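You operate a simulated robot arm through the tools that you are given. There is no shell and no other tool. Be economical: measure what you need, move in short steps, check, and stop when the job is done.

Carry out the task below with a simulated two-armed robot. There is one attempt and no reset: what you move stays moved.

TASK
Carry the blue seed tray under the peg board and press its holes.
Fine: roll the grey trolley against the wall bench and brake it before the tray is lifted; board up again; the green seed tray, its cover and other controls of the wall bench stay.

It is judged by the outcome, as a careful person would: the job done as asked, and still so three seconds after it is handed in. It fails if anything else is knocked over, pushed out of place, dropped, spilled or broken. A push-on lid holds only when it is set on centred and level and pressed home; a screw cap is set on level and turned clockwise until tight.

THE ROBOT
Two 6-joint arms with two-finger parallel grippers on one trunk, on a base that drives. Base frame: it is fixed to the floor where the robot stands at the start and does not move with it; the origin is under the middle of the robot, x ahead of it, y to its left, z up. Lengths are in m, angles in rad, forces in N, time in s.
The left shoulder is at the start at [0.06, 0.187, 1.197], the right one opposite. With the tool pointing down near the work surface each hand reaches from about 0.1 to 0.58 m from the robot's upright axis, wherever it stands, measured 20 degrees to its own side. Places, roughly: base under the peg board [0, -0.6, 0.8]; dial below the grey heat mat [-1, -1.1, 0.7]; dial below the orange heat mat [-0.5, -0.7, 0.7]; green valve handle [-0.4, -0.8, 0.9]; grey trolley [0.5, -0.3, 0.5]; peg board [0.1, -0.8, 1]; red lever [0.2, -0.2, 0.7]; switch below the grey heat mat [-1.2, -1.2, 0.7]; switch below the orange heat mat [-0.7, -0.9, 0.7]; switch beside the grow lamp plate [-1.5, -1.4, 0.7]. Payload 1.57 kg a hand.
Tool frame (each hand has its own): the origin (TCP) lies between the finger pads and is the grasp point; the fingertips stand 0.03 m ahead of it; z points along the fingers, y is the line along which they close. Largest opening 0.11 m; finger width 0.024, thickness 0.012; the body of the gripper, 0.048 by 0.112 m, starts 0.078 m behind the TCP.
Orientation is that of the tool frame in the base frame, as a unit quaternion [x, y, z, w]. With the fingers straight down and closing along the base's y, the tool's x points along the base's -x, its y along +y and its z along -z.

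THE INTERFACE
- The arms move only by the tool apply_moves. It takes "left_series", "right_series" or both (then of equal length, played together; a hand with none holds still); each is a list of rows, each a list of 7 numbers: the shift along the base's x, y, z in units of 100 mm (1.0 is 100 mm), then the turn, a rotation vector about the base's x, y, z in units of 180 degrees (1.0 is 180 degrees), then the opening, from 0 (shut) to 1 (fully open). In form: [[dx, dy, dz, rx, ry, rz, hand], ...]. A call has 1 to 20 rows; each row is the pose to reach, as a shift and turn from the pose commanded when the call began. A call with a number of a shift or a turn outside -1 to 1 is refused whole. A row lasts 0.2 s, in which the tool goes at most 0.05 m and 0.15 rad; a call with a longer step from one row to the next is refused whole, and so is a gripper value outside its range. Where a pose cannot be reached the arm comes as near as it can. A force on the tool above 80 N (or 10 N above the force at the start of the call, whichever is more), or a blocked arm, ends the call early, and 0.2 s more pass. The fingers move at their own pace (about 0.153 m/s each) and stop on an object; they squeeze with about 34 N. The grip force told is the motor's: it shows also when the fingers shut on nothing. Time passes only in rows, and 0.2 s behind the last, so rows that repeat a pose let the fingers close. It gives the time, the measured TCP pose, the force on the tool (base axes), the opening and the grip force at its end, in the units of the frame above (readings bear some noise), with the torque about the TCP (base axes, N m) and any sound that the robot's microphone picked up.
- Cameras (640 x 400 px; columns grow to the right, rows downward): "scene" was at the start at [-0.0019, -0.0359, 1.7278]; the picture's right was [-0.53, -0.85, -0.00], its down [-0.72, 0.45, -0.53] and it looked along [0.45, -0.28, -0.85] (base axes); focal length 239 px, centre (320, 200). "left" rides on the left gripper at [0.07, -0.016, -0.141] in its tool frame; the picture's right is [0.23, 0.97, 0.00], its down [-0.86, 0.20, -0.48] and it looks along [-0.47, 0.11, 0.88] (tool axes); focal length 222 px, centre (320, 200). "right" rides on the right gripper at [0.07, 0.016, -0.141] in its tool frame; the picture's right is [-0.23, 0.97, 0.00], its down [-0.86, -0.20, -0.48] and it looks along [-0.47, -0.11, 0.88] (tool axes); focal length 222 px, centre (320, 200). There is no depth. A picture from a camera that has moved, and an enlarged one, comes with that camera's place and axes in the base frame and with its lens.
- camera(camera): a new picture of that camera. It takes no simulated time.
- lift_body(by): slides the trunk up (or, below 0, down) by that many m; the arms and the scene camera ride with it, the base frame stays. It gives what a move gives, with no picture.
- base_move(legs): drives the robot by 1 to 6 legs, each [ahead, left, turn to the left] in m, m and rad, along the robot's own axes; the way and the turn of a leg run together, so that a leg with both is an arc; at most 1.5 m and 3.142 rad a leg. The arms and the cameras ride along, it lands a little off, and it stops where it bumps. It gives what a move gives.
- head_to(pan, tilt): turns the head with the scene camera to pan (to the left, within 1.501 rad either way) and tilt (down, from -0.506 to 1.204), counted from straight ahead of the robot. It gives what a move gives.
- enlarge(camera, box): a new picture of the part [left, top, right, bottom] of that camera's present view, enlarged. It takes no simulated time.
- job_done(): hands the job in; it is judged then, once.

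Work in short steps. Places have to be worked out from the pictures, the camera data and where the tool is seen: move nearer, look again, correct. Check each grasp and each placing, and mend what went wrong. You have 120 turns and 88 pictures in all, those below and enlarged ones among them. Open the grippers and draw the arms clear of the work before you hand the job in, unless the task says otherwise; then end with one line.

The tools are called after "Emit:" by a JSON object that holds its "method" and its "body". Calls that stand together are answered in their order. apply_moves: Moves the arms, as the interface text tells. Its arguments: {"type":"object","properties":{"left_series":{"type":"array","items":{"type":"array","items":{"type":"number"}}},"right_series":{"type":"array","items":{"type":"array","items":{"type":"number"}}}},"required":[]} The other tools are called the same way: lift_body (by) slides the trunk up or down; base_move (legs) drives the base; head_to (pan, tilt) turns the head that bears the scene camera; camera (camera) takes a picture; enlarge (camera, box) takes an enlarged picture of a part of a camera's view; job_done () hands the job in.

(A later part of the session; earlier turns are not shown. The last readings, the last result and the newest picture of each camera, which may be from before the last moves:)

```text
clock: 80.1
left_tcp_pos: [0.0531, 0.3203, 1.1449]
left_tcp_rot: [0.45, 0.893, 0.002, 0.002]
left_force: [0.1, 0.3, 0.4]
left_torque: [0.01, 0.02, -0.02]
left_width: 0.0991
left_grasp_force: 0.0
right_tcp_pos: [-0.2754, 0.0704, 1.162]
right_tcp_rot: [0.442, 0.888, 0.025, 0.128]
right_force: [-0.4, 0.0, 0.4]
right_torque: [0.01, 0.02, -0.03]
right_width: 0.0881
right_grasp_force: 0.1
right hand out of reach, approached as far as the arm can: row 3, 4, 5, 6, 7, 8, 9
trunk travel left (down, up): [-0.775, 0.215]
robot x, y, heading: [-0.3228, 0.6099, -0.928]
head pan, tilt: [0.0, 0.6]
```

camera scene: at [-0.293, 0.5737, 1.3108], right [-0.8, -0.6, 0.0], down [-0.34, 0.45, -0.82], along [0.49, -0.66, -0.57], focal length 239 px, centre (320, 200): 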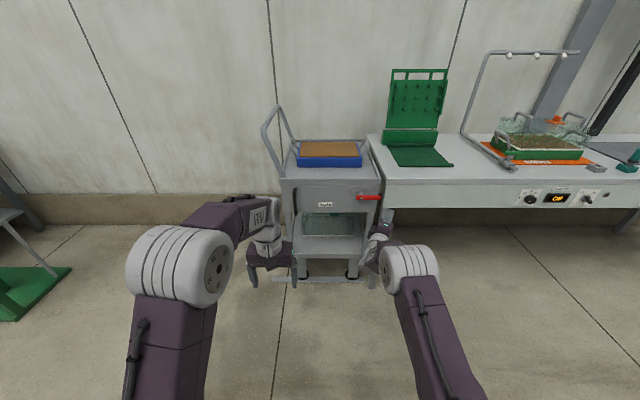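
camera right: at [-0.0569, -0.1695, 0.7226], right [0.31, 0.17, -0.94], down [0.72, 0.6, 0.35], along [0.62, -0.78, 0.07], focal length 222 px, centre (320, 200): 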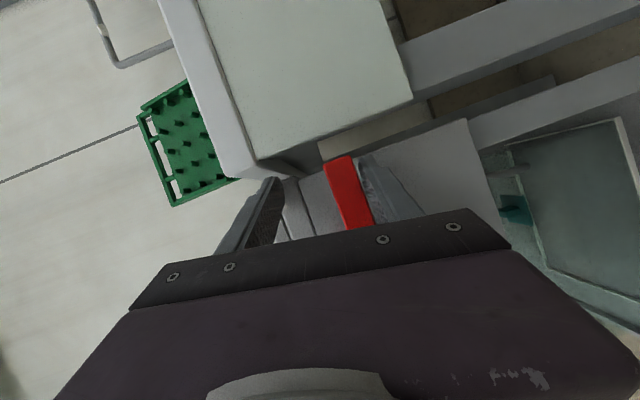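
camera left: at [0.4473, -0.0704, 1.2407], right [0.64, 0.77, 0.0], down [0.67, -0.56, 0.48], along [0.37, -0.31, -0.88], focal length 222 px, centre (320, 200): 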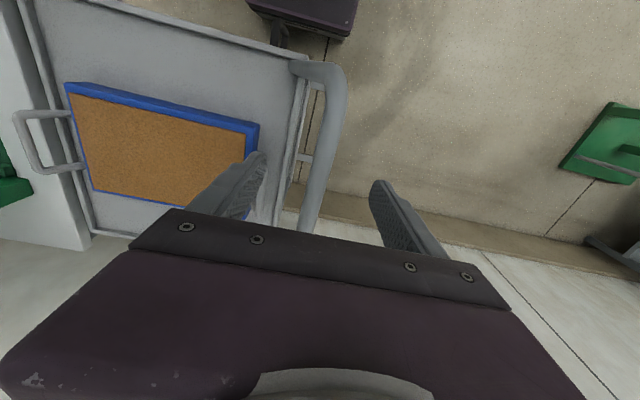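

Remaining pitch is 0.25 rad. I'll drive the base partway to the trolley, which also re-syncs the arm, raise the trunk a bit, and finish squaring with the hand lower.

Emit:
{"method": "base_move", "body": {"legs": [[0.42, -0.06, 0]]}}

Emit:
{"method": "lift_body", "body": {"by": 0.05}}

Emit:
{"method": "apply_moves", "body": {"right_series": [[0.05, -0.05, -0.2, 0.02, 0.015, 0, 0.8], [0.1, -0.1, -0.4, 0.04, 0.03, 0, 0.8], [0.1, -0.1, -0.6, 0.064, 0.048, 0, 0.8], [0.1, -0.1, -0.6, 0.064, 0.048, 0, 0.8]]}}

```text
clock: 82.7
left_tcp_pos: [0.2573, -0.0468, 1.1462]
left_tcp_rot: [0.447, 0.895, 0.002, 0.003]
left_force: [-0.8, -0.4, -1.2]
left_torque: [-0.04, 0.02, -0.02]
left_width: 0.099
left_grasp_force: 0.0
right_tcp_pos: [-0.0673, -0.2984, 1.1619]
right_tcp_rot: [0.438, 0.889, 0.023, 0.128]
right_force: [0.8, 0.4, -0.4]
right_torque: [0.0, 0.01, -0.01]
right_width: 0.0877
right_grasp_force: 0.1
trunk travel left (down, up): [-0.775, 0.215]
robot x, y, heading: [-0.1198, 0.2415, -0.922]
head pan, tilt: [0.0, 0.6]
```

```text
clock: 83.7
left_tcp_pos: [0.2584, -0.0474, 1.1954]
left_tcp_rot: [0.447, 0.895, 0.002, 0.002]
left_force: [-0.6, -0.4, 0.2]
left_torque: [0.02, -0.01, -0.01]
left_width: 0.0989
left_grasp_force: 0.1
right_tcp_pos: [-0.0673, -0.2995, 1.2126]
right_tcp_rot: [0.438, 0.889, 0.024, 0.128]
right_force: [-0.5, 0.8, -0.2]
right_torque: [-0.02, 0.02, 0.02]
right_width: 0.0881
right_grasp_force: 0.0
trunk travel left (down, up): [-0.825, 0.165]
robot x, y, heading: [-0.1188, 0.2418, -0.926]
head pan, tilt: [0.0, 0.6]
```

```text
clock: 84.7
left_tcp_pos: [0.2577, -0.0471, 1.1962]
left_tcp_rot: [0.446, 0.895, 0.002, 0.002]
left_force: [0.2, 0.1, 0.7]
left_torque: [-0.01, 0.01, -0.01]
left_width: 0.099
left_grasp_force: 0.0
right_tcp_pos: [-0.0622, -0.2953, 1.1578]
right_tcp_rot: [0.444, 0.889, 0.079, 0.084]
right_force: [-0.9, -0.4, 0.2]
right_torque: [0.01, 0.02, -0.02]
right_width: 0.0882
right_grasp_force: 0.2
right hand out of reach, approached as far as the arm can: row 1, 2, 3, 4
trunk travel left (down, up): [-0.825, 0.165]
robot x, y, heading: [-0.1167, 0.236, -0.924]
head pan, tilt: [0.0, 0.6]
```

Still limited. I'll look at the arm postures.

Emit:
{"method": "head_to", "body": {"pan": -0.1, "tilt": 0.8}}

Emit:
{"method": "camera", "body": {"camera": "scene"}}

```text
clock: 85.4
left_tcp_pos: [0.2581, -0.0474, 1.1958]
left_tcp_rot: [0.446, 0.895, 0.003, 0.003]
left_force: [0.2, -0.5, -0.1]
left_torque: [-0.03, -0.01, -0.01]
left_width: 0.0989
left_grasp_force: 0.1
right_tcp_pos: [-0.0632, -0.2958, 1.1581]
right_tcp_rot: [0.444, 0.888, 0.079, 0.084]
right_force: [0.2, 0.3, 0.3]
right_torque: [0.04, -0.01, -0.04]
right_width: 0.0878
right_grasp_force: 0.0
trunk travel left (down, up): [-0.825, 0.165]
robot x, y, heading: [-0.1172, 0.2417, -0.924]
head pan, tilt: [-0.099, 0.799]
```

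```text
36 pictures are left
camera scene: at [-0.1129, 0.2204, 1.744], right [-0.85, -0.52, 0.0], down [-0.37, 0.61, -0.7], along [0.36, -0.6, -0.72], focal length 239 px, centre (320, 200)
```

scene: 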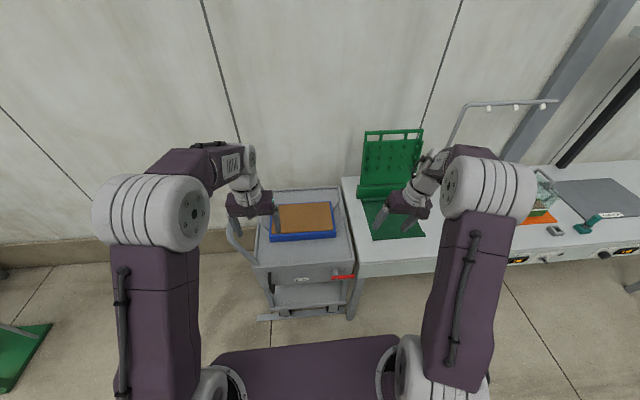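

I'll try bringing the right hand inward to mirror the left posture while correcting the residual tilt.

Emit:
{"method": "base_move", "body": {"legs": [[0.02, -0.02, 0]]}}

Emit:
{"method": "apply_moves", "body": {"right_series": [[0.2, 0.15, 0, 0, 0, 0, 0.8], [0.4, 0.3, 0.1, 0, 0, 0, 0.8], [0.6, 0.45, 0.1, -0.01, 0.03, 0, 0.8], [0.8, 0.6, 0.1, -0.021, 0.07, 0, 0.8], [1.0, 0.75, 0.1, -0.021, 0.07, 0, 0.8], [1.0, 0.75, 0.1, -0.021, 0.07, 0, 0.8]]}}

```text
clock: 86.2
left_tcp_pos: [0.2551, -0.0682, 1.1976]
left_tcp_rot: [0.446, 0.895, 0.0, 0.003]
left_force: [-0.7, 1.0, -0.2]
left_torque: [-0.1, 0.0, -0.01]
left_width: 0.0988
left_grasp_force: 0.0
right_tcp_pos: [-0.0644, -0.3162, 1.1624]
right_tcp_rot: [0.445, 0.888, 0.075, 0.084]
right_force: [0.4, 0.8, 0.0]
right_torque: [-0.03, -0.01, -0.05]
right_width: 0.088
right_grasp_force: 0.0
trunk travel left (down, up): [-0.825, 0.165]
robot x, y, heading: [-0.1242, 0.2147, -0.925]
head pan, tilt: [-0.099, 0.799]
```

```text
clock: 87.6
left_tcp_pos: [0.2553, -0.0744, 1.1961]
left_tcp_rot: [0.446, 0.895, 0.003, 0.002]
left_force: [-0.2, -0.1, -0.3]
left_torque: [-0.01, -0.03, 0.02]
left_width: 0.099
left_grasp_force: 0.1
right_tcp_pos: [-0.0084, -0.2636, 1.1465]
right_tcp_rot: [0.446, 0.889, 0.068, 0.077]
right_force: [0.6, 0.6, -0.8]
right_torque: [0.01, 0.01, -0.05]
right_width: 0.0878
right_grasp_force: 0.1
right hand out of reach, approached as far as the arm can: row 3, 4, 5, 6
trunk travel left (down, up): [-0.825, 0.165]
robot x, y, heading: [-0.123, 0.2171, -0.926]
head pan, tilt: [-0.099, 0.799]
```

Still limited in the folded posture. I'll stretch the arm down and outward, where it's less folded, and see if it frees.

Emit:
{"method": "base_move", "body": {"legs": [[-0.1, 0, 0]]}}

Emit:
{"method": "apply_moves", "body": {"right_series": [[0, -0.1, -0.2, 0, 0, 0, 0.8], [0.0, -0.3, -0.4, 0, 0, 0, 0.8], [0.0, -0.5, -0.6, 0, 0, 0, 0.8], [0.0, -0.7, -0.8, 0, 0, 0, 0.8], [0.0, -0.8, -1, 0, 0, 0, 0.8]]}}

Emit:
{"method": "apply_moves", "body": {"right_series": [[0, 0, -0.4, 0, 0, 0, 0.8], [0.0, 0, -0.8, -0.005, 0.02, 0, 0.8], [0.0, 0, -1, -0.01, 0.04, 0, 0.8], [0, 0, -1, -0.017, 0.063, 0, 0.8]]}}

```text
clock: 88.8
left_tcp_pos: [0.1975, 0.0041, 1.1941]
left_tcp_rot: [0.446, 0.895, 0.004, 0.001]
left_force: [0.4, -0.2, -0.5]
left_torque: [0.03, 0.01, 0.01]
left_width: 0.0991
left_grasp_force: 0.0
right_tcp_pos: [-0.0644, -0.1867, 1.1453]
right_tcp_rot: [0.445, 0.89, 0.069, 0.075]
right_force: [-0.2, -0.1, 0.2]
right_torque: [-0.01, 0.03, 0.02]
right_width: 0.0882
right_grasp_force: 0.1
trunk travel left (down, up): [-0.825, 0.165]
robot x, y, heading: [-0.1799, 0.2934, -0.922]
head pan, tilt: [-0.099, 0.799]
```

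```text
clock: 90.0
left_tcp_pos: [0.1967, 0.0036, 1.1953]
left_tcp_rot: [0.446, 0.895, 0.003, 0.001]
left_force: [-0.1, -1.7, 0.2]
left_torque: [0.01, 0.01, -0.01]
left_width: 0.0988
left_grasp_force: 0.0
right_tcp_pos: [-0.0654, -0.2648, 1.0469]
right_tcp_rot: [0.444, 0.89, 0.068, 0.077]
right_force: [-0.6, -0.3, 0.1]
right_torque: [0.01, -0.01, 0.0]
right_width: 0.0882
right_grasp_force: 0.1
trunk travel left (down, up): [-0.825, 0.165]
robot x, y, heading: [-0.1839, 0.2923, -0.918]
head pan, tilt: [-0.099, 0.799]
```

```text
clock: 91.0
left_tcp_pos: [0.1967, 0.0055, 1.196]
left_tcp_rot: [0.445, 0.896, 0.003, 0.003]
left_force: [0.9, 0.0, -0.1]
left_torque: [0.01, 0.03, 0.0]
left_width: 0.0991
left_grasp_force: 0.0
right_tcp_pos: [-0.0771, -0.2416, 0.9404]
right_tcp_rot: [0.446, 0.893, 0.038, 0.053]
right_force: [-0.1, 0.0, 0.7]
right_torque: [0.02, -0.02, 0.02]
right_width: 0.088
right_grasp_force: 0.1
right hand out of reach, approached as far as the arm can: row 2, 3, 4
trunk travel left (down, up): [-0.825, 0.165]
robot x, y, heading: [-0.1822, 0.2946, -0.927]
head pan, tilt: [-0.099, 0.799]
```

Improving as the arm extends (tilt about 7°). I'll extend further forward with the remaining correction.

Emit:
{"method": "base_move", "body": {"legs": [[-0.03, 0, 0]]}}

Emit:
{"method": "apply_moves", "body": {"right_series": [[0.2, -0.27, 0, 0, 0, 0, 0.8], [0.4, -0.54, 0, 0, 0, 0, 0.8], [0.6, -0.8, 0.0, 0, 0, 0, 0.8], [0.6, -0.8, 0.0, -0.003, 0.02, 0, 0.8], [0.6, -0.8, 0.0, -0.0066, 0.041, 0, 0.8]]}}

```text
clock: 91.8
left_tcp_pos: [0.1821, 0.0237, 1.1921]
left_tcp_rot: [0.445, 0.895, 0.004, -0.001]
left_force: [0.6, 0.3, -0.2]
left_torque: [0.09, 0.05, -0.01]
left_width: 0.0993
left_grasp_force: 0.0
right_tcp_pos: [-0.0927, -0.2232, 0.9358]
right_tcp_rot: [0.446, 0.893, 0.04, 0.051]
right_force: [0.2, 0.2, -0.2]
right_torque: [0.07, 0.0, -0.01]
right_width: 0.0881
right_grasp_force: 0.1
trunk travel left (down, up): [-0.825, 0.165]
robot x, y, heading: [-0.2, 0.3162, -0.923]
head pan, tilt: [-0.099, 0.799]
```

```text
clock: 93.0
left_tcp_pos: [0.1781, 0.029, 1.1953]
left_tcp_rot: [0.444, 0.896, 0.003, 0.001]
left_force: [-0.2, 0.4, 0.2]
left_torque: [-0.01, 0.0, 0.01]
left_width: 0.0991
left_grasp_force: 0.0
right_tcp_pos: [-0.0506, -0.2673, 0.9403]
right_tcp_rot: [0.445, 0.891, 0.051, 0.079]
right_force: [0.4, 0.2, 0.1]
right_torque: [0.01, 0.04, 0.03]
right_width: 0.088
right_grasp_force: 0.1
right hand out of reach, approached as far as the arm can: row 1, 2, 3, 4, 5
trunk travel left (down, up): [-0.825, 0.165]
robot x, y, heading: [-0.2048, 0.316, -0.917]
head pan, tilt: [-0.099, 0.799]
```

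These points may simply be beyond the tool-down reach limit (about 0.58 m). I'll pull the hand well inside and square it there.

Emit:
{"method": "base_move", "body": {"legs": [[0.03, 0, 0]]}}

Emit:
{"method": "apply_moves", "body": {"right_series": [[-0.2, 0.27, 0.2, 0, 0, 0, 0.8], [-0.4, 0.54, 0.4, 0, 0, 0, 0.8], [-0.6, 0.8, 0.6, 0, 0, 0, 0.8], [-0.75, 1.0, 0.6, -0.003, 0.03, 0, 0.8], [-0.75, 1.0, 0.6, -0.0066, 0.0595, 0, 0.8]]}}

```text
clock: 93.8
left_tcp_pos: [0.1927, 0.0109, 1.1995]
left_tcp_rot: [0.446, 0.895, 0.001, 0.006]
left_force: [0.1, 0.8, 1.1]
left_torque: [-0.06, -0.06, 0.02]
left_width: 0.099
left_grasp_force: 0.1
right_tcp_pos: [-0.0371, -0.2865, 0.9434]
right_tcp_rot: [0.445, 0.89, 0.051, 0.082]
right_force: [-0.1, 0.4, -0.2]
right_torque: [-0.02, -0.03, -0.01]
right_width: 0.0879
right_grasp_force: 0.1
trunk travel left (down, up): [-0.825, 0.165]
robot x, y, heading: [-0.1835, 0.2917, -0.922]
head pan, tilt: [-0.099, 0.799]
```

```text
clock: 95.0
left_tcp_pos: [0.1947, 0.0051, 1.1957]
left_tcp_rot: [0.446, 0.895, 0.003, 0.003]
left_force: [0.0, 0.6, -0.8]
left_torque: [-0.01, 0.02, 0.02]
left_width: 0.099
left_grasp_force: 0.1
right_tcp_pos: [-0.1101, -0.1933, 1.0001]
right_tcp_rot: [0.447, 0.893, 0.029, 0.044]
right_force: [0.4, -0.1, 0.0]
right_torque: [0.01, 0.01, 0.02]
right_width: 0.0882
right_grasp_force: 0.1
right hand out of reach, approached as far as the arm can: row 5
trunk travel left (down, up): [-0.825, 0.165]
robot x, y, heading: [-0.182, 0.2936, -0.921]
head pan, tilt: [-0.099, 0.799]
```

Better. I'll pull in another 0.1 m and finish squaring.

Emit:
{"method": "apply_moves", "body": {"right_series": [[-0.1, 0.2, 0, 0, 0, 0, 0.8], [-0.3, 0.45, 0, 0, 0, 0, 0.8], [-0.5, 0.7, 0.1, 0, 0, 0, 0.8], [-0.5, 0.7, 0.1, 0, 0, 0, 0.8]]}}

```text
clock: 96.0
left_tcp_pos: [0.1966, 0.0039, 1.196]
left_tcp_rot: [0.445, 0.895, 0.003, 0.002]
left_force: [0.5, -0.3, -0.2]
left_torque: [-0.02, 0.0, 0.01]
left_width: 0.0989
left_grasp_force: 0.0
right_tcp_pos: [-0.1593, -0.1213, 1.0115]
right_tcp_rot: [0.447, 0.893, 0.028, 0.045]
right_force: [-0.8, 1.1, 0.1]
right_torque: [0.02, 0.04, 0.02]
right_width: 0.088
right_grasp_force: 0.1
trunk travel left (down, up): [-0.825, 0.165]
robot x, y, heading: [-0.1816, 0.2912, -0.925]
head pan, tilt: [-0.099, 0.799]
```

Now clean; I'll apply the residual rotation.

Emit:
{"method": "apply_moves", "body": {"right_series": [[0, 0, 0, -0.003, 0.033, 0, 0.8], [0, 0, 0, -0.003, 0.033, 0, 0.8]]}}

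```text
clock: 96.6
left_tcp_pos: [0.1962, 0.0043, 1.1958]
left_tcp_rot: [0.446, 0.895, 0.003, 0.002]
left_force: [-0.1, -0.4, 0.1]
left_torque: [0.01, 0.01, 0.02]
left_width: 0.099
left_grasp_force: 0.0
right_tcp_pos: [-0.1503, -0.1288, 1.0133]
right_tcp_rot: [0.446, 0.893, 0.012, 0.053]
right_force: [-0.5, 0.2, 0.7]
right_torque: [-0.02, -0.02, -0.06]
right_width: 0.0878
right_grasp_force: 0.0
right hand out of reach, approached as far as the arm can: row 1
trunk travel left (down, up): [-0.825, 0.165]
robot x, y, heading: [-0.1811, 0.2907, -0.919]
head pan, tilt: [-0.099, 0.799]
```

A small (6°) tilt remains. I'll probe whether a yaw either way frees the limit; the out-of-reach row list will tell.

Emit:
{"method": "apply_moves", "body": {"right_series": [[0, 0, 0, 0, 0, 0.04, 0.8], [0, 0, 0, 0, 0, 0.08, 0.8], [0, 0, 0, 0.008, 0.034, 0.08, 0.8], [0, 0, 0, 0, 0, 0.04, 0.8], [0, 0, 0, 0, 0, 0, 0.8], [0, 0, 0, 0, 0, -0.04, 0.8], [0, 0, 0, 0, 0, -0.08, 0.8], [0, 0, 0, 0.008, 0.034, -0.08, 0.8], [0, 0, 0, 0, 0, -0.04, 0.8], [0, 0, 0, 0, 0, 0, 0.8]]}}

```text
refused: row 4 steps farther than a row can; nothing moved
```

Emit:
{"method": "apply_moves", "body": {"right_series": [[0, 0, 0, 0, 0, 0.04, 0.8], [0, 0, 0, 0, 0, 0.08, 0.8], [0, 0, 0, 0.008, 0.034, 0.08, 0.8], [0, 0, 0, 0, 0, 0.08, 0.8], [0, 0, 0, 0, 0, 0.04, 0.8], [0, 0, 0, 0, 0, 0, 0.8], [0, 0, 0, 0, 0, -0.04, 0.8], [0, 0, 0, 0, 0, -0.08, 0.8], [0, 0, 0, 0.008, 0.034, -0.08, 0.8], [0, 0, 0, 0, 0, -0.08, 0.8], [0, 0, 0, 0, 0, -0.04, 0.8], [0, 0, 0, 0, 0, 0, 0.8]]}}

```text
clock: 99.2
left_tcp_pos: [0.1974, 0.0051, 1.1953]
left_tcp_rot: [0.445, 0.896, 0.002, 0.002]
left_force: [-0.1, 0.1, 0.1]
left_torque: [0.02, -0.02, 0.01]
left_width: 0.0989
left_grasp_force: 0.0
right_tcp_pos: [-0.1118, -0.0542, 0.9944]
right_tcp_rot: [0.459, 0.889, 0.0, 0.006]
right_force: [-0.1, 0.0, 0.4]
right_torque: [-0.03, 0.01, -0.03]
right_width: 0.088
right_grasp_force: 0.1
right hand out of reach, approached as far as the arm can: row 1, 2, 3, 4, 5, 6, 7, 8, 9, 10, 11, 12
trunk travel left (down, up): [-0.825, 0.165]
robot x, y, heading: [-0.1801, 0.287, -0.919]
head pan, tilt: [-0.099, 0.799]
```

The wrist came through: the right hand is now vertical. I'll lift it a little and drive to the trolley.

Emit:
{"method": "base_move", "body": {"legs": [[0.1, 0.02, 0]]}}

Emit:
{"method": "apply_moves", "body": {"right_series": [[0, 0, 0.3, 0, 0, 0, 0.8], [0, 0, 0.6, 0, 0, 0, 0.8], [0, 0, 1.0, 0, 0, 0, 0.8]]}}

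```text
clock: 100.4
left_tcp_pos: [0.2713, -0.0606, 1.1976]
left_tcp_rot: [0.445, 0.896, 0.003, 0.003]
left_force: [0.0, 0.1, -0.1]
left_torque: [-0.05, 0.02, 0.0]
left_width: 0.0992
left_grasp_force: 0.0
right_tcp_pos: [-0.0388, -0.1219, 0.9942]
right_tcp_rot: [0.459, 0.888, 0.0, 0.008]
right_force: [-0.1, 0.0, -0.6]
right_torque: [-0.04, -0.02, 0.01]
right_width: 0.0879
right_grasp_force: 0.0
trunk travel left (down, up): [-0.825, 0.165]
robot x, y, heading: [-0.1032, 0.226, -0.921]
head pan, tilt: [-0.099, 0.799]
```

```text
clock: 101.2
left_tcp_pos: [0.2731, -0.0632, 1.1955]
left_tcp_rot: [0.445, 0.896, 0.003, 0.002]
left_force: [0.5, -0.2, 0.0]
left_torque: [0.03, 0.01, -0.03]
left_width: 0.0988
left_grasp_force: 0.1
right_tcp_pos: [-0.0437, -0.1018, 1.0606]
right_tcp_rot: [0.458, 0.888, 0.018, 0.023]
right_force: [-0.1, 0.4, 0.2]
right_torque: [-0.02, -0.01, 0.01]
right_width: 0.088
right_grasp_force: 0.1
right hand out of reach, approached as far as the arm can: row 1, 2, 3
trunk travel left (down, up): [-0.825, 0.165]
robot x, y, heading: [-0.107, 0.2256, -0.922]
head pan, tilt: [-0.099, 0.799]
```

I'll drive on to working distance, then test the right arm lower and further forward, where it will actually work.

Emit:
{"method": "base_move", "body": {"legs": [[0.2, 0, 0]]}}

Emit:
{"method": "apply_moves", "body": {"right_series": [[0, -0.1, -0.3, 0, 0, 0, 0.8], [0.0, -0.3, -0.5, 0, 0, 0, 0.8], [0.0, -0.5, -0.7, 0, 0, 0, 0.8], [0.0, -0.7, -0.7, 0, 0, 0, 0.8], [0, -1.0, -0.7, 0, 0, 0, 0.8]]}}

```text
clock: 102.8
left_tcp_pos: [0.3913, -0.216, 1.1964]
left_tcp_rot: [0.444, 0.896, 0.002, 0.004]
left_force: [-0.1, 0.2, -0.3]
left_torque: [0.0, 0.0, 0.03]
left_width: 0.099
left_grasp_force: 0.0
right_tcp_pos: [0.0737, -0.2552, 1.0606]
right_tcp_rot: [0.458, 0.889, 0.018, 0.024]
right_force: [0.5, -0.1, 0.1]
right_torque: [0.01, -0.01, -0.05]
right_width: 0.088
right_grasp_force: 0.0
trunk travel left (down, up): [-0.825, 0.165]
robot x, y, heading: [0.0146, 0.0682, -0.916]
head pan, tilt: [-0.099, 0.799]
```

```text
clock: 104.0
left_tcp_pos: [0.3918, -0.2187, 1.1954]
left_tcp_rot: [0.444, 0.896, 0.003, 0.002]
left_force: [-1.1, -0.5, -0.2]
left_torque: [0.03, -0.01, 0.03]
left_width: 0.0989
left_grasp_force: 0.0
right_tcp_pos: [0.0716, -0.3584, 0.9919]
right_tcp_rot: [0.458, 0.888, 0.017, 0.023]
right_force: [-0.1, -0.4, 0.0]
right_torque: [0.03, 0.0, -0.03]
right_width: 0.0881
right_grasp_force: 0.0
trunk travel left (down, up): [-0.825, 0.165]
robot x, y, heading: [0.0144, 0.0658, -0.923]
head pan, tilt: [-0.099, 0.799]
```

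Works freely there. I'll look at the tray's handles with the scene and right-hand cameras.

Emit:
{"method": "camera", "body": {"camera": "right"}}

Emit:
{"method": "enlarge", "body": {"camera": "scene", "box": [220, 120, 420, 300]}}

Emit:
{"method": "camera", "body": {"camera": "left"}}

```text
35 pictures are left
camera right: at [0.0377, -0.2931, 1.1313], right [0.92, 0.38, 0.06], down [0.31, -0.82, 0.49], along [0.23, -0.43, -0.87], focal length 222 px, centre (320, 200)
```

right: 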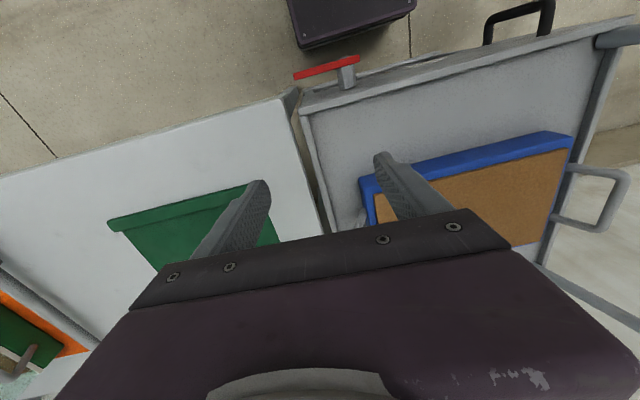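

```text
2.22 times, centred on (320, 210) of scene
camera zoom: at [0.019, 0.0467, 1.7439], right [-0.85, -0.52, 0.0], down [-0.38, 0.61, -0.7], along [0.37, -0.59, -0.72], focal length 532 px, centre (320, 178)
```

zoom: 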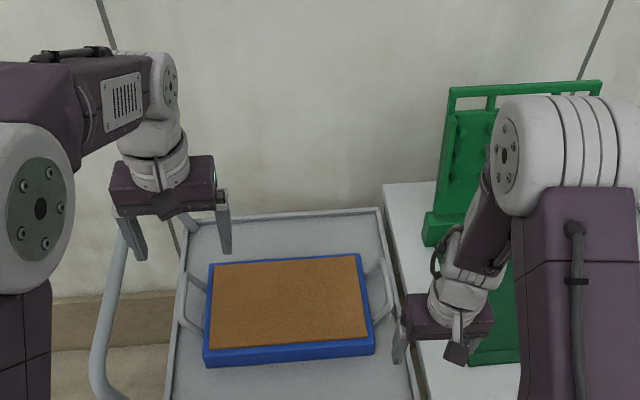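

```text
33 pictures are left
camera left: at [0.3355, -0.1733, 1.3366], right [0.64, 0.77, 0.01], down [0.67, -0.56, 0.48], along [0.37, -0.3, -0.88], focal length 222 px, centre (320, 200)
```

left: 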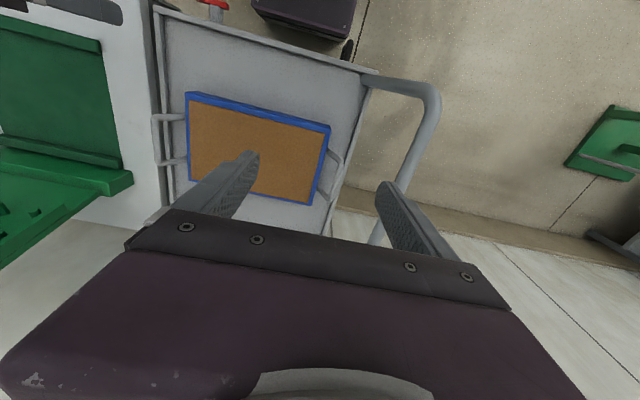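

Triangulated handle bars: left about (0.513,-0.272,0.873), right about (0.205,-0.502,0.873). These are just beyond reach, so I'll drive 0.06 m closer, then bring both open hands above them.

Emit:
{"method": "base_move", "body": {"legs": [[0.06, 0, -0.005]]}}

```text
clock: 105.0
left_tcp_pos: [0.4241, -0.2628, 1.1984]
left_tcp_rot: [0.446, 0.895, 0.001, 0.006]
left_force: [-0.1, -0.4, -0.1]
left_torque: [-0.03, -0.01, 0.0]
left_width: 0.0988
left_grasp_force: 0.1
right_tcp_pos: [0.1038, -0.4014, 0.9933]
right_tcp_rot: [0.46, 0.887, 0.015, 0.025]
right_force: [-0.6, 0.5, 0.7]
right_torque: [-0.05, -0.01, 0.02]
right_width: 0.0876
right_grasp_force: 0.2
trunk travel left (down, up): [-0.825, 0.165]
robot x, y, heading: [0.0544, 0.0229, -0.926]
head pan, tilt: [-0.099, 0.799]
```

In reach now. I'll move both hands to above the bars with 55 mm opening.

Emit:
{"method": "apply_moves", "body": {"left_series": [[0.2, -0.02, -0.2, 0, 0, 0, 0.5], [0.4, -0.04, -0.4, 0, 0, 0, 0.5], [0.6, -0.06, -0.7, 0, 0, 0, 0.5], [0.89, -0.09, -1.0, 0, 0, 0, 0.5]], "right_series": [[0.25, -0.25, 0, 0, 0, 0, 0.5], [0.5, -0.5, 0, 0, 0, 0, 0.5], [0.75, -0.75, 0, 0, 0, 0, 0.5], [1.0, -1.0, 0, 0, 0, 0, 0.5]]}}

Emit:
{"method": "apply_moves", "body": {"left_series": [[0, 0, -0.3, 0, 0, 0, 0.5], [0, 0, -0.6, 0, 0, 0, 0.5], [0, 0, -1.0, 0, 0, 0, 0.5]]}}

Emit:
{"method": "camera", "body": {"camera": "left"}}

Emit:
{"method": "camera", "body": {"camera": "right"}}

```text
clock: 106.0
left_tcp_pos: [0.5201, -0.2786, 1.0956]
left_tcp_rot: [0.447, 0.895, 0.003, 0.002]
left_force: [-0.5, 0.3, -0.1]
left_torque: [-0.03, 0.01, 0.03]
left_width: 0.0549
left_grasp_force: 0.0
right_tcp_pos: [0.1901, -0.4804, 0.9803]
right_tcp_rot: [0.456, 0.887, 0.024, 0.063]
right_force: [0.0, -0.2, -0.3]
right_torque: [0.01, 0.02, 0.01]
right_width: 0.055
right_grasp_force: 0.0
right hand out of reach, approached as far as the arm can: row 1, 2, 3, 4
trunk travel left (down, up): [-0.825, 0.165]
robot x, y, heading: [0.0495, 0.0186, -0.923]
head pan, tilt: [-0.099, 0.799]
```

```text
clock: 106.8
left_tcp_pos: [0.5177, -0.2805, 0.994]
left_tcp_rot: [0.446, 0.895, 0.003, 0.004]
left_force: [-0.5, 0.0, -1.1]
left_torque: [-0.03, 0.0, -0.03]
left_width: 0.055
left_grasp_force: 0.1
right_tcp_pos: [0.1874, -0.4781, 0.9826]
right_tcp_rot: [0.458, 0.886, 0.025, 0.064]
right_force: [-0.4, -0.8, 0.1]
right_torque: [-0.01, 0.01, 0.03]
right_width: 0.0549
right_grasp_force: 0.0
trunk travel left (down, up): [-0.825, 0.165]
robot x, y, heading: [0.0525, 0.0214, -0.927]
head pan, tilt: [-0.099, 0.799]
```

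```text
32 pictures are left
camera left: at [0.4613, -0.2341, 1.1346], right [0.64, 0.77, 0.01], down [0.67, -0.56, 0.48], along [0.37, -0.31, -0.88], focal length 222 px, centre (320, 200)
```

left: 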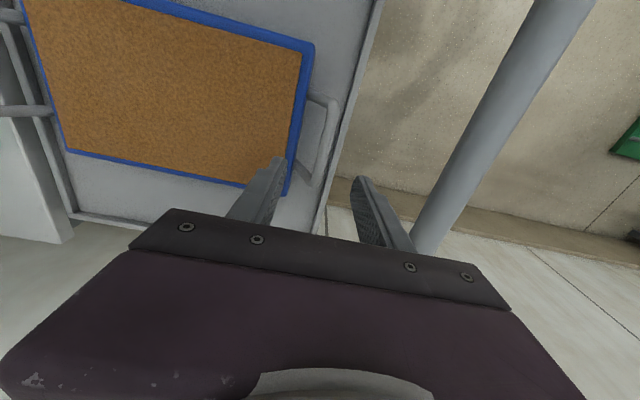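

```text
31 pictures are left
camera right: at [0.1413, -0.4101, 1.1173], right [0.92, 0.38, 0.12], down [0.26, -0.81, 0.53], along [0.3, -0.45, -0.84], focal length 222 px, centre (320, 200)
```

right: 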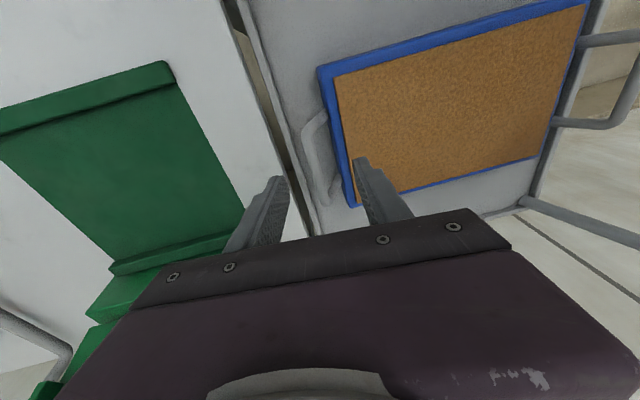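

Both bars lie where computed. The right arm is near its outer limit, so I'll drive 0.03 m closer.

Emit:
{"method": "base_move", "body": {"legs": [[0.03, 0, 0]]}}

```text
clock: 107.6
left_tcp_pos: [0.5316, -0.2989, 0.9979]
left_tcp_rot: [0.446, 0.895, 0.001, 0.006]
left_force: [0.7, 0.4, 0.3]
left_torque: [-0.05, -0.01, 0.02]
left_width: 0.0552
left_grasp_force: 0.1
right_tcp_pos: [0.2017, -0.4974, 0.9841]
right_tcp_rot: [0.458, 0.886, 0.024, 0.067]
right_force: [-0.2, 1.3, 1.0]
right_torque: [-0.06, -0.03, -0.02]
right_width: 0.0551
right_grasp_force: 0.1
trunk travel left (down, up): [-0.825, 0.165]
robot x, y, heading: [0.0676, -0.0036, -0.924]
head pan, tilt: [-0.099, 0.799]
```

Right is over its bar. I'll correct the left slightly and lower both, then check before closing.

Emit:
{"method": "apply_moves", "body": {"left_series": [[-0.16, 0.22, -0.3, 0, 0, 0, 0.5], [-0.16, 0.22, -0.6, 0, 0, 0, 0.5], [-0.16, 0.22, -0.9, 0, 0, 0, 0.5], [-0.16, 0.22, -1.0, 0, 0, 0, 0.5]], "right_series": [[0.03, -0.05, -0.3, 0, 0, 0, 0.5], [0.03, -0.05, -0.6, 0, 0, 0, 0.5], [0.03, -0.05, -0.8, 0, 0, 0, 0.5], [0.03, -0.05, -0.9, 0, 0, 0, 0.5]]}}

Emit:
{"method": "camera", "body": {"camera": "left"}}

Emit:
{"method": "camera", "body": {"camera": "right"}}

```text
clock: 108.6
left_tcp_pos: [0.517, -0.282, 0.893]
left_tcp_rot: [0.447, 0.895, 0.002, 0.002]
left_force: [0.0, 0.8, 0.0]
left_torque: [0.0, -0.01, -0.01]
left_width: 0.0552
left_grasp_force: 0.0
right_tcp_pos: [0.2058, -0.5058, 0.8916]
right_tcp_rot: [0.457, 0.887, 0.026, 0.063]
right_force: [0.5, -0.2, -0.1]
right_torque: [-0.02, 0.01, -0.01]
right_width: 0.0549
right_grasp_force: 0.1
trunk travel left (down, up): [-0.825, 0.165]
robot x, y, heading: [0.0704, -0.0037, -0.926]
head pan, tilt: [-0.099, 0.799]
```

```text
30 pictures are left
camera left: at [0.4614, -0.2354, 1.0334], right [0.64, 0.77, 0.01], down [0.67, -0.56, 0.48], along [0.37, -0.3, -0.88], focal length 222 px, centre (320, 200)
```

left: 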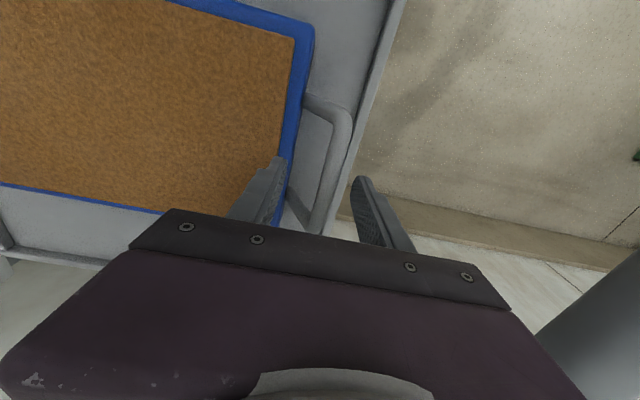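

```text
29 pictures are left
camera right: at [0.1606, -0.4377, 1.026], right [0.92, 0.38, 0.12], down [0.26, -0.81, 0.53], along [0.3, -0.45, -0.84], focal length 222 px, centre (320, 200)
```

right: 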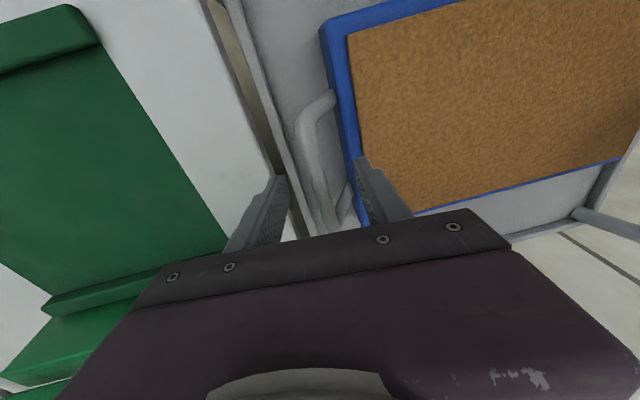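

Bars are between the fingers on both sides. I'll lower another 15–18 mm and close.

Emit:
{"method": "apply_moves", "body": {"left_series": [[0.02, 0.01, -0.1, 0, 0, 0, 0.42], [0.03, 0.02, -0.18, 0, 0, 0, 0.35], [0.03, 0.02, -0.18, 0, 0, 0, 0], [0.03, 0.02, -0.18, 0, 0, 0, 0], [0.03, 0.02, -0.18, 0, 0, 0, 0]], "right_series": [[0, 0, -0.1, 0, 0, 0, 0.42], [0, 0, -0.16, 0, 0, 0, 0.35], [0, 0, -0.16, 0, 0, 0, 0], [0, 0, -0.16, 0, 0, 0, 0], [0, 0, -0.16, 0, 0, 0, 0]]}}

Emit:
{"method": "camera", "body": {"camera": "scene"}}

```text
clock: 109.8
left_tcp_pos: [0.5224, -0.2787, 0.8756]
left_tcp_rot: [0.447, 0.895, 0.003, 0.002]
left_force: [25.9, 18.6, -0.1]
left_torque: [-0.1, -0.3, -0.39]
left_width: 0.0138
left_grasp_force: 30.5
right_tcp_pos: [0.2049, -0.5073, 0.8768]
right_tcp_rot: [0.458, 0.886, 0.025, 0.064]
right_force: [-24.8, -17.9, -0.6]
right_torque: [-0.2, 0.14, 0.69]
right_width: 0.0141
right_grasp_force: 30.7
trunk travel left (down, up): [-0.825, 0.165]
robot x, y, heading: [0.0669, -0.0053, -0.927]
head pan, tilt: [-0.099, 0.799]
```

```text
28 pictures are left
camera scene: at [0.075, -0.0247, 1.7438], right [-0.85, -0.52, 0.0], down [-0.37, 0.61, -0.7], along [0.36, -0.6, -0.72], focal length 239 px, centre (320, 200)
```

scene: 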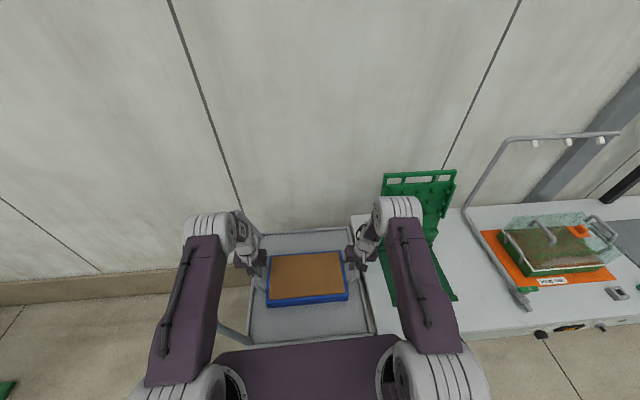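

Both handles gripped (14 mm). I'll relieve the spreading force slightly and lift 10 mm to test.

Emit:
{"method": "apply_moves", "body": {"left_series": [[0.02, 0.015, 0, 0, 0, 0, 0], [0.024, 0.018, 0.04, 0, 0, 0, 0], [0.024, 0.018, 0.1, 0, 0, 0, 0], [0.024, 0.018, 0.15, 0, 0, 0, 0]], "right_series": [[-0.02, -0.015, 0, 0, 0, 0, 0], [-0.024, -0.018, 0.04, 0, 0, 0, 0], [-0.024, -0.018, 0.1, 0, 0, 0, 0], [-0.024, -0.018, 0.15, 0, 0, 0, 0]]}}

Emit:
{"method": "enlarge", "body": {"camera": "scene", "box": [210, 200, 410, 340]}}

```text
clock: 110.8
left_tcp_pos: [0.5247, -0.2769, 0.8919]
left_tcp_rot: [0.446, 0.895, 0.003, 0.003]
left_force: [0.6, 0.6, 0.3]
left_torque: [0.0, 0.02, 0.03]
left_width: 0.0192
left_grasp_force: 0.0
right_tcp_pos: [0.2038, -0.5077, 0.8908]
right_tcp_rot: [0.457, 0.887, 0.025, 0.064]
right_force: [0.3, 0.1, 0.1]
right_torque: [0.01, -0.01, 0.0]
right_width: 0.0197
right_grasp_force: 0.0
trunk travel left (down, up): [-0.825, 0.165]
robot x, y, heading: [0.0676, -0.0048, -0.928]
head pan, tilt: [-0.099, 0.799]
```

```text
2.86 times, centred on (310, 270) of scene
camera zoom: at [0.0735, -0.0233, 1.7442], right [-0.85, -0.52, 0.0], down [-0.37, 0.61, -0.7], along [0.36, -0.6, -0.72], focal length 684 px, centre (349, 0)
```

zoom: 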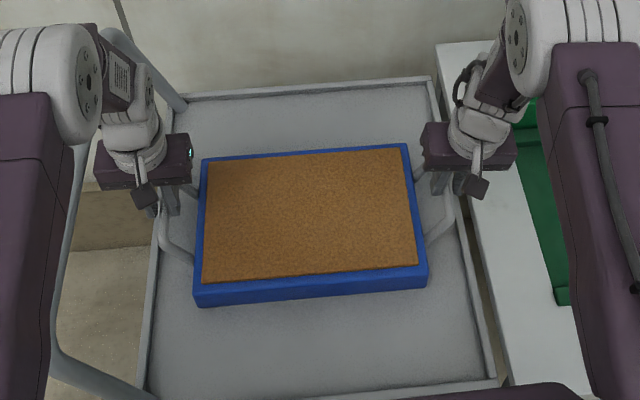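

Grip readings dropped to zero and the tray wasn't lifted. I'll look at the left hand.

Emit:
{"method": "camera", "body": {"camera": "left"}}

Emit:
{"method": "apply_moves", "body": {"left_series": [[0, 0, 0, 0, 0, 0, 0]], "right_series": [[0, 0, 0, 0, 0, 0, 0]]}}

```text
26 pictures are left
camera left: at [0.468, -0.2305, 1.0321], right [0.64, 0.77, 0.01], down [0.67, -0.56, 0.48], along [0.37, -0.31, -0.88], focal length 222 px, centre (320, 200)
```

left: 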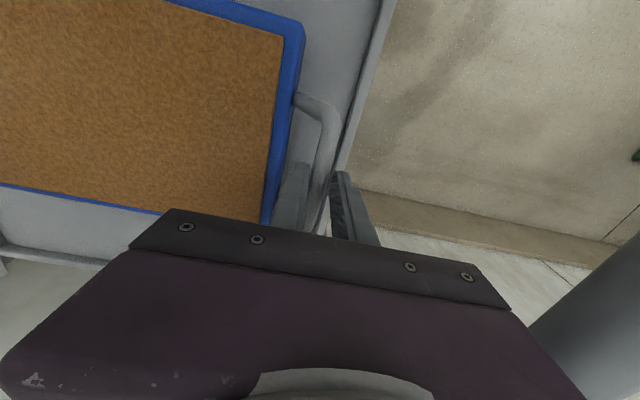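

```text
clock: 111.2
left_tcp_pos: [0.5245, -0.2768, 0.8922]
left_tcp_rot: [0.447, 0.895, 0.001, 0.003]
left_force: [-14.0, -10.4, 6.0]
left_torque: [-0.12, 0.46, -0.61]
left_width: 0.0139
left_grasp_force: 30.7
right_tcp_pos: [0.2047, -0.5062, 0.8919]
right_tcp_rot: [0.456, 0.887, 0.025, 0.064]
right_force: [14.6, 12.2, 2.8]
right_torque: [0.26, -0.37, 0.67]
right_width: 0.0137
right_grasp_force: 30.0
trunk travel left (down, up): [-0.825, 0.165]
robot x, y, heading: [0.0678, -0.0086, -0.926]
head pan, tilt: [-0.099, 0.799]
```

Grips closed again (14 mm, 30 N) but high on the bars. I'll reopen slightly, go down 16 mm, close again and hold, without lifting.

Emit:
{"method": "apply_moves", "body": {"left_series": [[0, 0, 0, 0, 0, 0, 0.3], [-0.02, -0.015, -0.1, 0, 0, 0, 0.3], [-0.02, -0.015, -0.18, 0, 0, 0, 0.3], [-0.02, -0.015, -0.18, 0, 0, 0, 0], [-0.02, -0.015, -0.18, 0, 0, 0, 0], [-0.02, -0.015, -0.18, 0, 0, 0, 0]], "right_series": [[0, 0, 0, 0, 0, 0, 0.3], [0.02, 0.015, -0.1, 0, 0, 0, 0.3], [0.02, 0.015, -0.18, 0, 0, 0, 0.3], [0.02, 0.015, -0.18, 0, 0, 0, 0], [0.02, 0.015, -0.18, 0, 0, 0, 0], [0.02, 0.015, -0.18, 0, 0, 0, 0]]}}

Emit:
{"method": "apply_moves", "body": {"left_series": [[0, 0, 0.01, 0, 0, 0, 0], [0, 0, 0.03, 0, 0, 0, 0]], "right_series": [[0, 0, 0.01, 0, 0, 0, 0], [0, 0, 0.03, 0, 0, 0, 0]]}}

```text
clock: 112.6
left_tcp_pos: [0.5213, -0.2772, 0.8725]
left_tcp_rot: [0.446, 0.895, 0.003, 0.002]
left_force: [26.2, 18.4, -0.2]
left_torque: [0.14, -0.03, -0.52]
left_width: 0.0138
left_grasp_force: 30.4
right_tcp_pos: [0.2064, -0.5069, 0.8742]
right_tcp_rot: [0.458, 0.886, 0.024, 0.065]
right_force: [-24.4, -17.6, 0.6]
right_torque: [0.0, 0.15, 0.62]
right_width: 0.0136
right_grasp_force: 29.8
trunk travel left (down, up): [-0.825, 0.165]
robot x, y, heading: [0.067, -0.0057, -0.924]
head pan, tilt: [-0.099, 0.799]
```

```text
clock: 113.2
left_tcp_pos: [0.5227, -0.2783, 0.8746]
left_tcp_rot: [0.446, 0.895, 0.003, 0.001]
left_force: [21.8, 16.8, 0.8]
left_torque: [0.33, 0.1, -0.53]
left_width: 0.0136
left_grasp_force: 30.0
right_tcp_pos: [0.2046, -0.507, 0.8744]
right_tcp_rot: [0.458, 0.886, 0.026, 0.063]
right_force: [-22.6, -15.7, -0.4]
right_torque: [-0.27, -0.1, 0.49]
right_width: 0.0137
right_grasp_force: 30.4
trunk travel left (down, up): [-0.825, 0.165]
robot x, y, heading: [0.0665, -0.0017, -0.924]
head pan, tilt: [-0.099, 0.799]
```

The grip holds, with about 28 N spreading. I'll ease outward just 1.2 mm each and check the grip before lifting.

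Emit:
{"method": "apply_moves", "body": {"left_series": [[0.005, 0.004, 0, 0, 0, 0, 0], [0.01, 0.007, 0, 0, 0, 0, 0], [0.01, 0.007, 0, 0, 0, 0, 0]], "right_series": [[-0.005, -0.004, 0, 0, 0, 0, 0], [-0.01, -0.007, 0, 0, 0, 0, 0], [-0.01, -0.007, 0, 0, 0, 0, 0]]}}

Emit:
{"method": "apply_moves", "body": {"left_series": [[0, 0, 0.03, 0, 0, 0, 0], [0, 0, 0.06, 0, 0, 0, 0], [0, 0, 0.09, 0, 0, 0, 0]], "right_series": [[0, 0, 0.03, 0, 0, 0, 0], [0, 0, 0.06, 0, 0, 0, 0], [0, 0, 0.09, 0, 0, 0, 0]]}}

```text
clock: 114.0
left_tcp_pos: [0.5229, -0.2788, 0.8758]
left_tcp_rot: [0.447, 0.895, 0.003, 0.002]
left_force: [1.3, 1.7, -5.8]
left_torque: [0.5, 0.36, -0.7]
left_width: 0.014
left_grasp_force: 30.2
right_tcp_pos: [0.2053, -0.5079, 0.8758]
right_tcp_rot: [0.456, 0.887, 0.026, 0.063]
right_force: [-2.1, -2.0, -4.8]
right_torque: [-0.5, -0.35, 0.38]
right_width: 0.0134
right_grasp_force: 30.7
trunk travel left (down, up): [-0.825, 0.165]
robot x, y, heading: [0.0682, -0.0071, -0.926]
head pan, tilt: [-0.099, 0.799]
```

```text
clock: 114.8
left_tcp_pos: [0.5224, -0.281, 0.8835]
left_tcp_rot: [0.446, 0.895, 0.002, 0.002]
left_force: [-9.6, -7.1, -5.4]
left_torque: [0.1, 0.14, -0.59]
left_width: 0.0134
left_grasp_force: 29.8
right_tcp_pos: [0.2061, -0.5067, 0.8851]
right_tcp_rot: [0.457, 0.887, 0.027, 0.062]
right_force: [9.3, 5.4, -5.5]
right_torque: [-0.07, -0.08, 0.5]
right_width: 0.0137
right_grasp_force: 30.3
trunk travel left (down, up): [-0.825, 0.165]
robot x, y, heading: [0.068, -0.0088, -0.925]
head pan, tilt: [-0.099, 0.799]
```

The tray's weight (about 5.5 N each) now hangs on the hands. I'll lift 60 mm more.

Emit:
{"method": "apply_moves", "body": {"left_series": [[0, 0, 0.08, 0, 0, 0, 0], [0, 0, 0.18, 0, 0, 0, 0], [0, 0, 0.28, 0, 0, 0, 0], [0, 0, 0.38, 0, 0, 0, 0], [0, 0, 0.48, 0, 0, 0, 0], [0, 0, 0.56, 0, 0, 0, 0], [0, 0, 0.6, 0, 0, 0, 0]], "right_series": [[0, 0, 0.08, 0, 0, 0, 0], [0, 0, 0.18, 0, 0, 0, 0], [0, 0, 0.28, 0, 0, 0, 0], [0, 0, 0.38, 0, 0, 0, 0], [0, 0, 0.48, 0, 0, 0, 0], [0, 0, 0.56, 0, 0, 0, 0], [0, 0, 0.6, 0, 0, 0, 0]]}}

Emit:
{"method": "enlarge", "body": {"camera": "scene", "box": [200, 160, 480, 340]}}

```text
clock: 116.4
left_tcp_pos: [0.5228, -0.2792, 0.9451]
left_tcp_rot: [0.447, 0.895, 0.002, 0.001]
left_force: [-33.7, -23.1, -5.9]
left_torque: [-0.33, -0.04, -0.55]
left_width: 0.0136
left_grasp_force: 30.7
right_tcp_pos: [0.2061, -0.5079, 0.9426]
right_tcp_rot: [0.457, 0.887, 0.026, 0.063]
right_force: [33.6, 23.4, -4.6]
right_torque: [0.36, 0.09, 0.37]
right_width: 0.0137
right_grasp_force: 29.9
trunk travel left (down, up): [-0.825, 0.165]
robot x, y, heading: [0.0706, -0.0044, -0.924]
head pan, tilt: [-0.099, 0.799]
```

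```text
2.22 times, centred on (340, 250) of scene
camera zoom: at [0.0752, -0.0257, 1.7439], right [-0.85, -0.52, 0.0], down [-0.37, 0.61, -0.7], along [0.36, -0.59, -0.72], focal length 532 px, centre (276, 89)
```

zoom: 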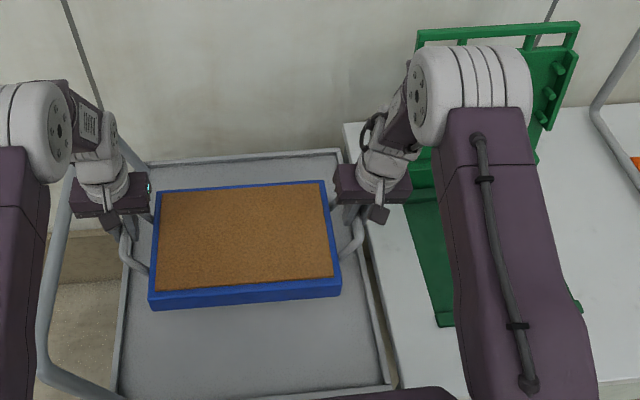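

Lifted level. I'll relieve the tension by 1.5 mm each, then drive: back 30 mm, right 0.463 m. After that I'll check.

Emit:
{"method": "apply_moves", "body": {"left_series": [[-0.006, -0.005, 0.04, 0, 0, 0, 0], [-0.012, -0.009, 0.1, 0, 0, 0, 0], [-0.012, -0.009, 0.15, 0, 0, 0, 0]], "right_series": [[0.006, 0.005, 0.04, 0, 0, 0, 0], [0.012, 0.009, 0.1, 0, 0, 0, 0], [0.012, 0.009, 0.15, 0, 0, 0, 0]]}}

Emit:
{"method": "base_move", "body": {"legs": [[-0.03, 0, 0], [0, -0.24, 0]]}}

Emit:
{"method": "camera", "body": {"camera": "scene"}}

```text
clock: 117.2
left_tcp_pos: [0.5219, -0.2806, 0.9609]
left_tcp_rot: [0.446, 0.895, 0.002, 0.003]
left_force: [-7.8, -7.2, -4.8]
left_torque: [-0.11, -0.04, -0.45]
left_width: 0.0135
left_grasp_force: 30.0
right_tcp_pos: [0.2073, -0.5093, 0.9592]
right_tcp_rot: [0.457, 0.887, 0.026, 0.064]
right_force: [7.5, 6.7, -5.6]
right_torque: [0.12, 0.08, 0.73]
right_width: 0.0138
right_grasp_force: 29.7
trunk travel left (down, up): [-0.825, 0.165]
robot x, y, heading: [0.0671, -0.002, -0.926]
head pan, tilt: [-0.099, 0.799]
```

```text
clock: 119.4
left_tcp_pos: [0.3162, -0.3971, 0.9594]
left_tcp_rot: [0.445, 0.896, 0.001, 0.002]
left_force: [24.6, 17.6, -4.0]
left_torque: [0.17, -0.05, -0.44]
left_width: 0.0137
left_grasp_force: 30.3
right_tcp_pos: [0.0029, -0.6286, 0.9601]
right_tcp_rot: [0.455, 0.888, 0.025, 0.064]
right_force: [-25.5, -17.6, -5.5]
right_torque: [-0.07, 0.04, 0.59]
right_width: 0.0138
right_grasp_force: 29.6
trunk travel left (down, up): [-0.825, 0.165]
robot x, y, heading: [-0.1404, -0.1269, -0.918]
head pan, tilt: [-0.099, 0.799]
```

```text
24 pictures are left
camera scene: at [-0.1308, -0.1446, 1.7439], right [-0.85, -0.52, 0.0], down [-0.38, 0.61, -0.7], along [0.36, -0.59, -0.72], focal length 239 px, centre (320, 200)
```

scene: 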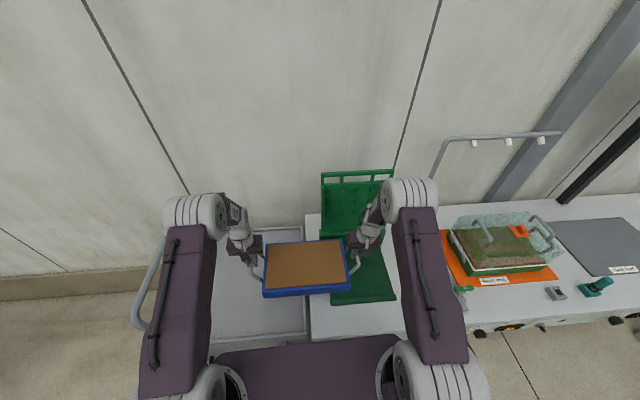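

The tray is safe over the gap. The peg base centre is at about along -0.405, and lip to ridge spans lat -0.40 to -0.637. I'll drive right 0.226 and forward 0.014.

Emit:
{"method": "base_move", "body": {"legs": [[0.014, -0.226, -0.008]]}}

Emit:
{"method": "camera", "body": {"camera": "left"}}

Emit:
{"method": "camera", "body": {"camera": "scene"}}

```text
clock: 121.1
left_tcp_pos: [0.1417, -0.5496, 0.9612]
left_tcp_rot: [0.448, 0.894, 0.002, 0.001]
left_force: [4.2, 2.9, -5.4]
left_torque: [-0.02, -0.02, -0.45]
left_width: 0.0139
left_grasp_force: 30.2
right_tcp_pos: [-0.1759, -0.777, 0.9585]
right_tcp_rot: [0.459, 0.886, 0.024, 0.064]
right_force: [-5.1, -3.0, -5.6]
right_torque: [0.03, 0.09, 0.68]
right_width: 0.0135
right_grasp_force: 30.5
trunk travel left (down, up): [-0.825, 0.165]
robot x, y, heading: [-0.3156, -0.272, -0.929]
head pan, tilt: [-0.099, 0.799]
```

```text
23 pictures are left
camera left: at [0.0852, -0.5034, 1.1011], right [0.64, 0.77, 0.01], down [0.67, -0.57, 0.48], along [0.37, -0.31, -0.88], focal length 222 px, centre (320, 200)
```

left: 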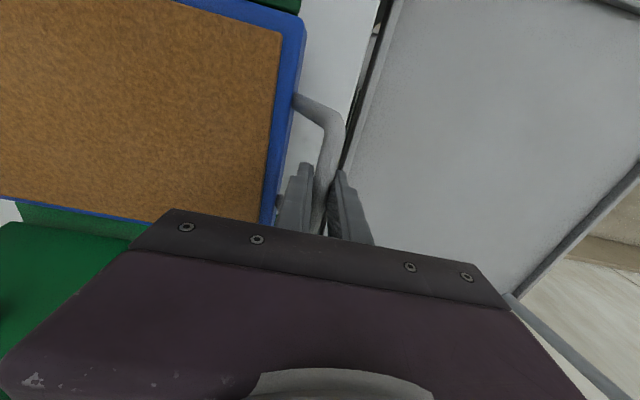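

```text
22 pictures are left
camera scene: at [-0.3047, -0.2927, 1.7439], right [-0.86, -0.52, 0.0], down [-0.37, 0.61, -0.7], along [0.36, -0.6, -0.72], focal length 239 px, centre (320, 200)
```

scene: 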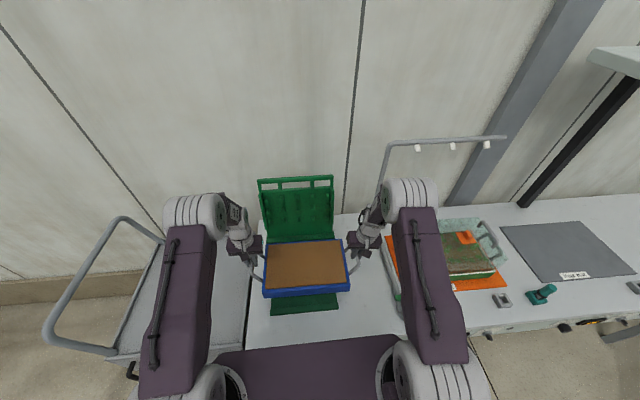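

Hands' midpoint is on the target. I'll zoom in to check alignment to the base.

Emit:
{"method": "enlarge", "body": {"camera": "scene", "box": [230, 160, 390, 320]}}

```text
2.50 times, centred on (310, 240) of scene
camera zoom: at [-0.3047, -0.2927, 1.7439], right [-0.86, -0.52, 0.0], down [-0.37, 0.61, -0.7], along [0.36, -0.6, -0.72], focal length 598 px, centre (345, 100)
```

zoom: 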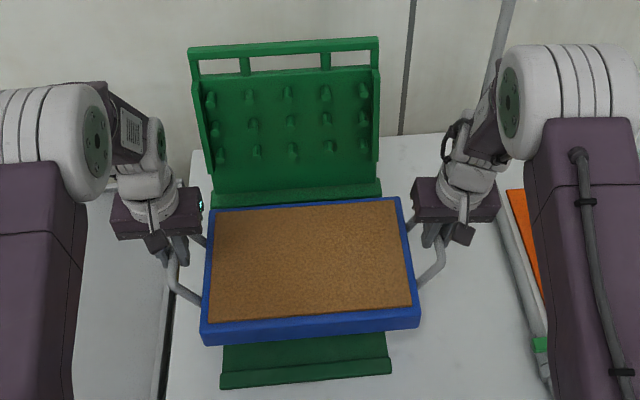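

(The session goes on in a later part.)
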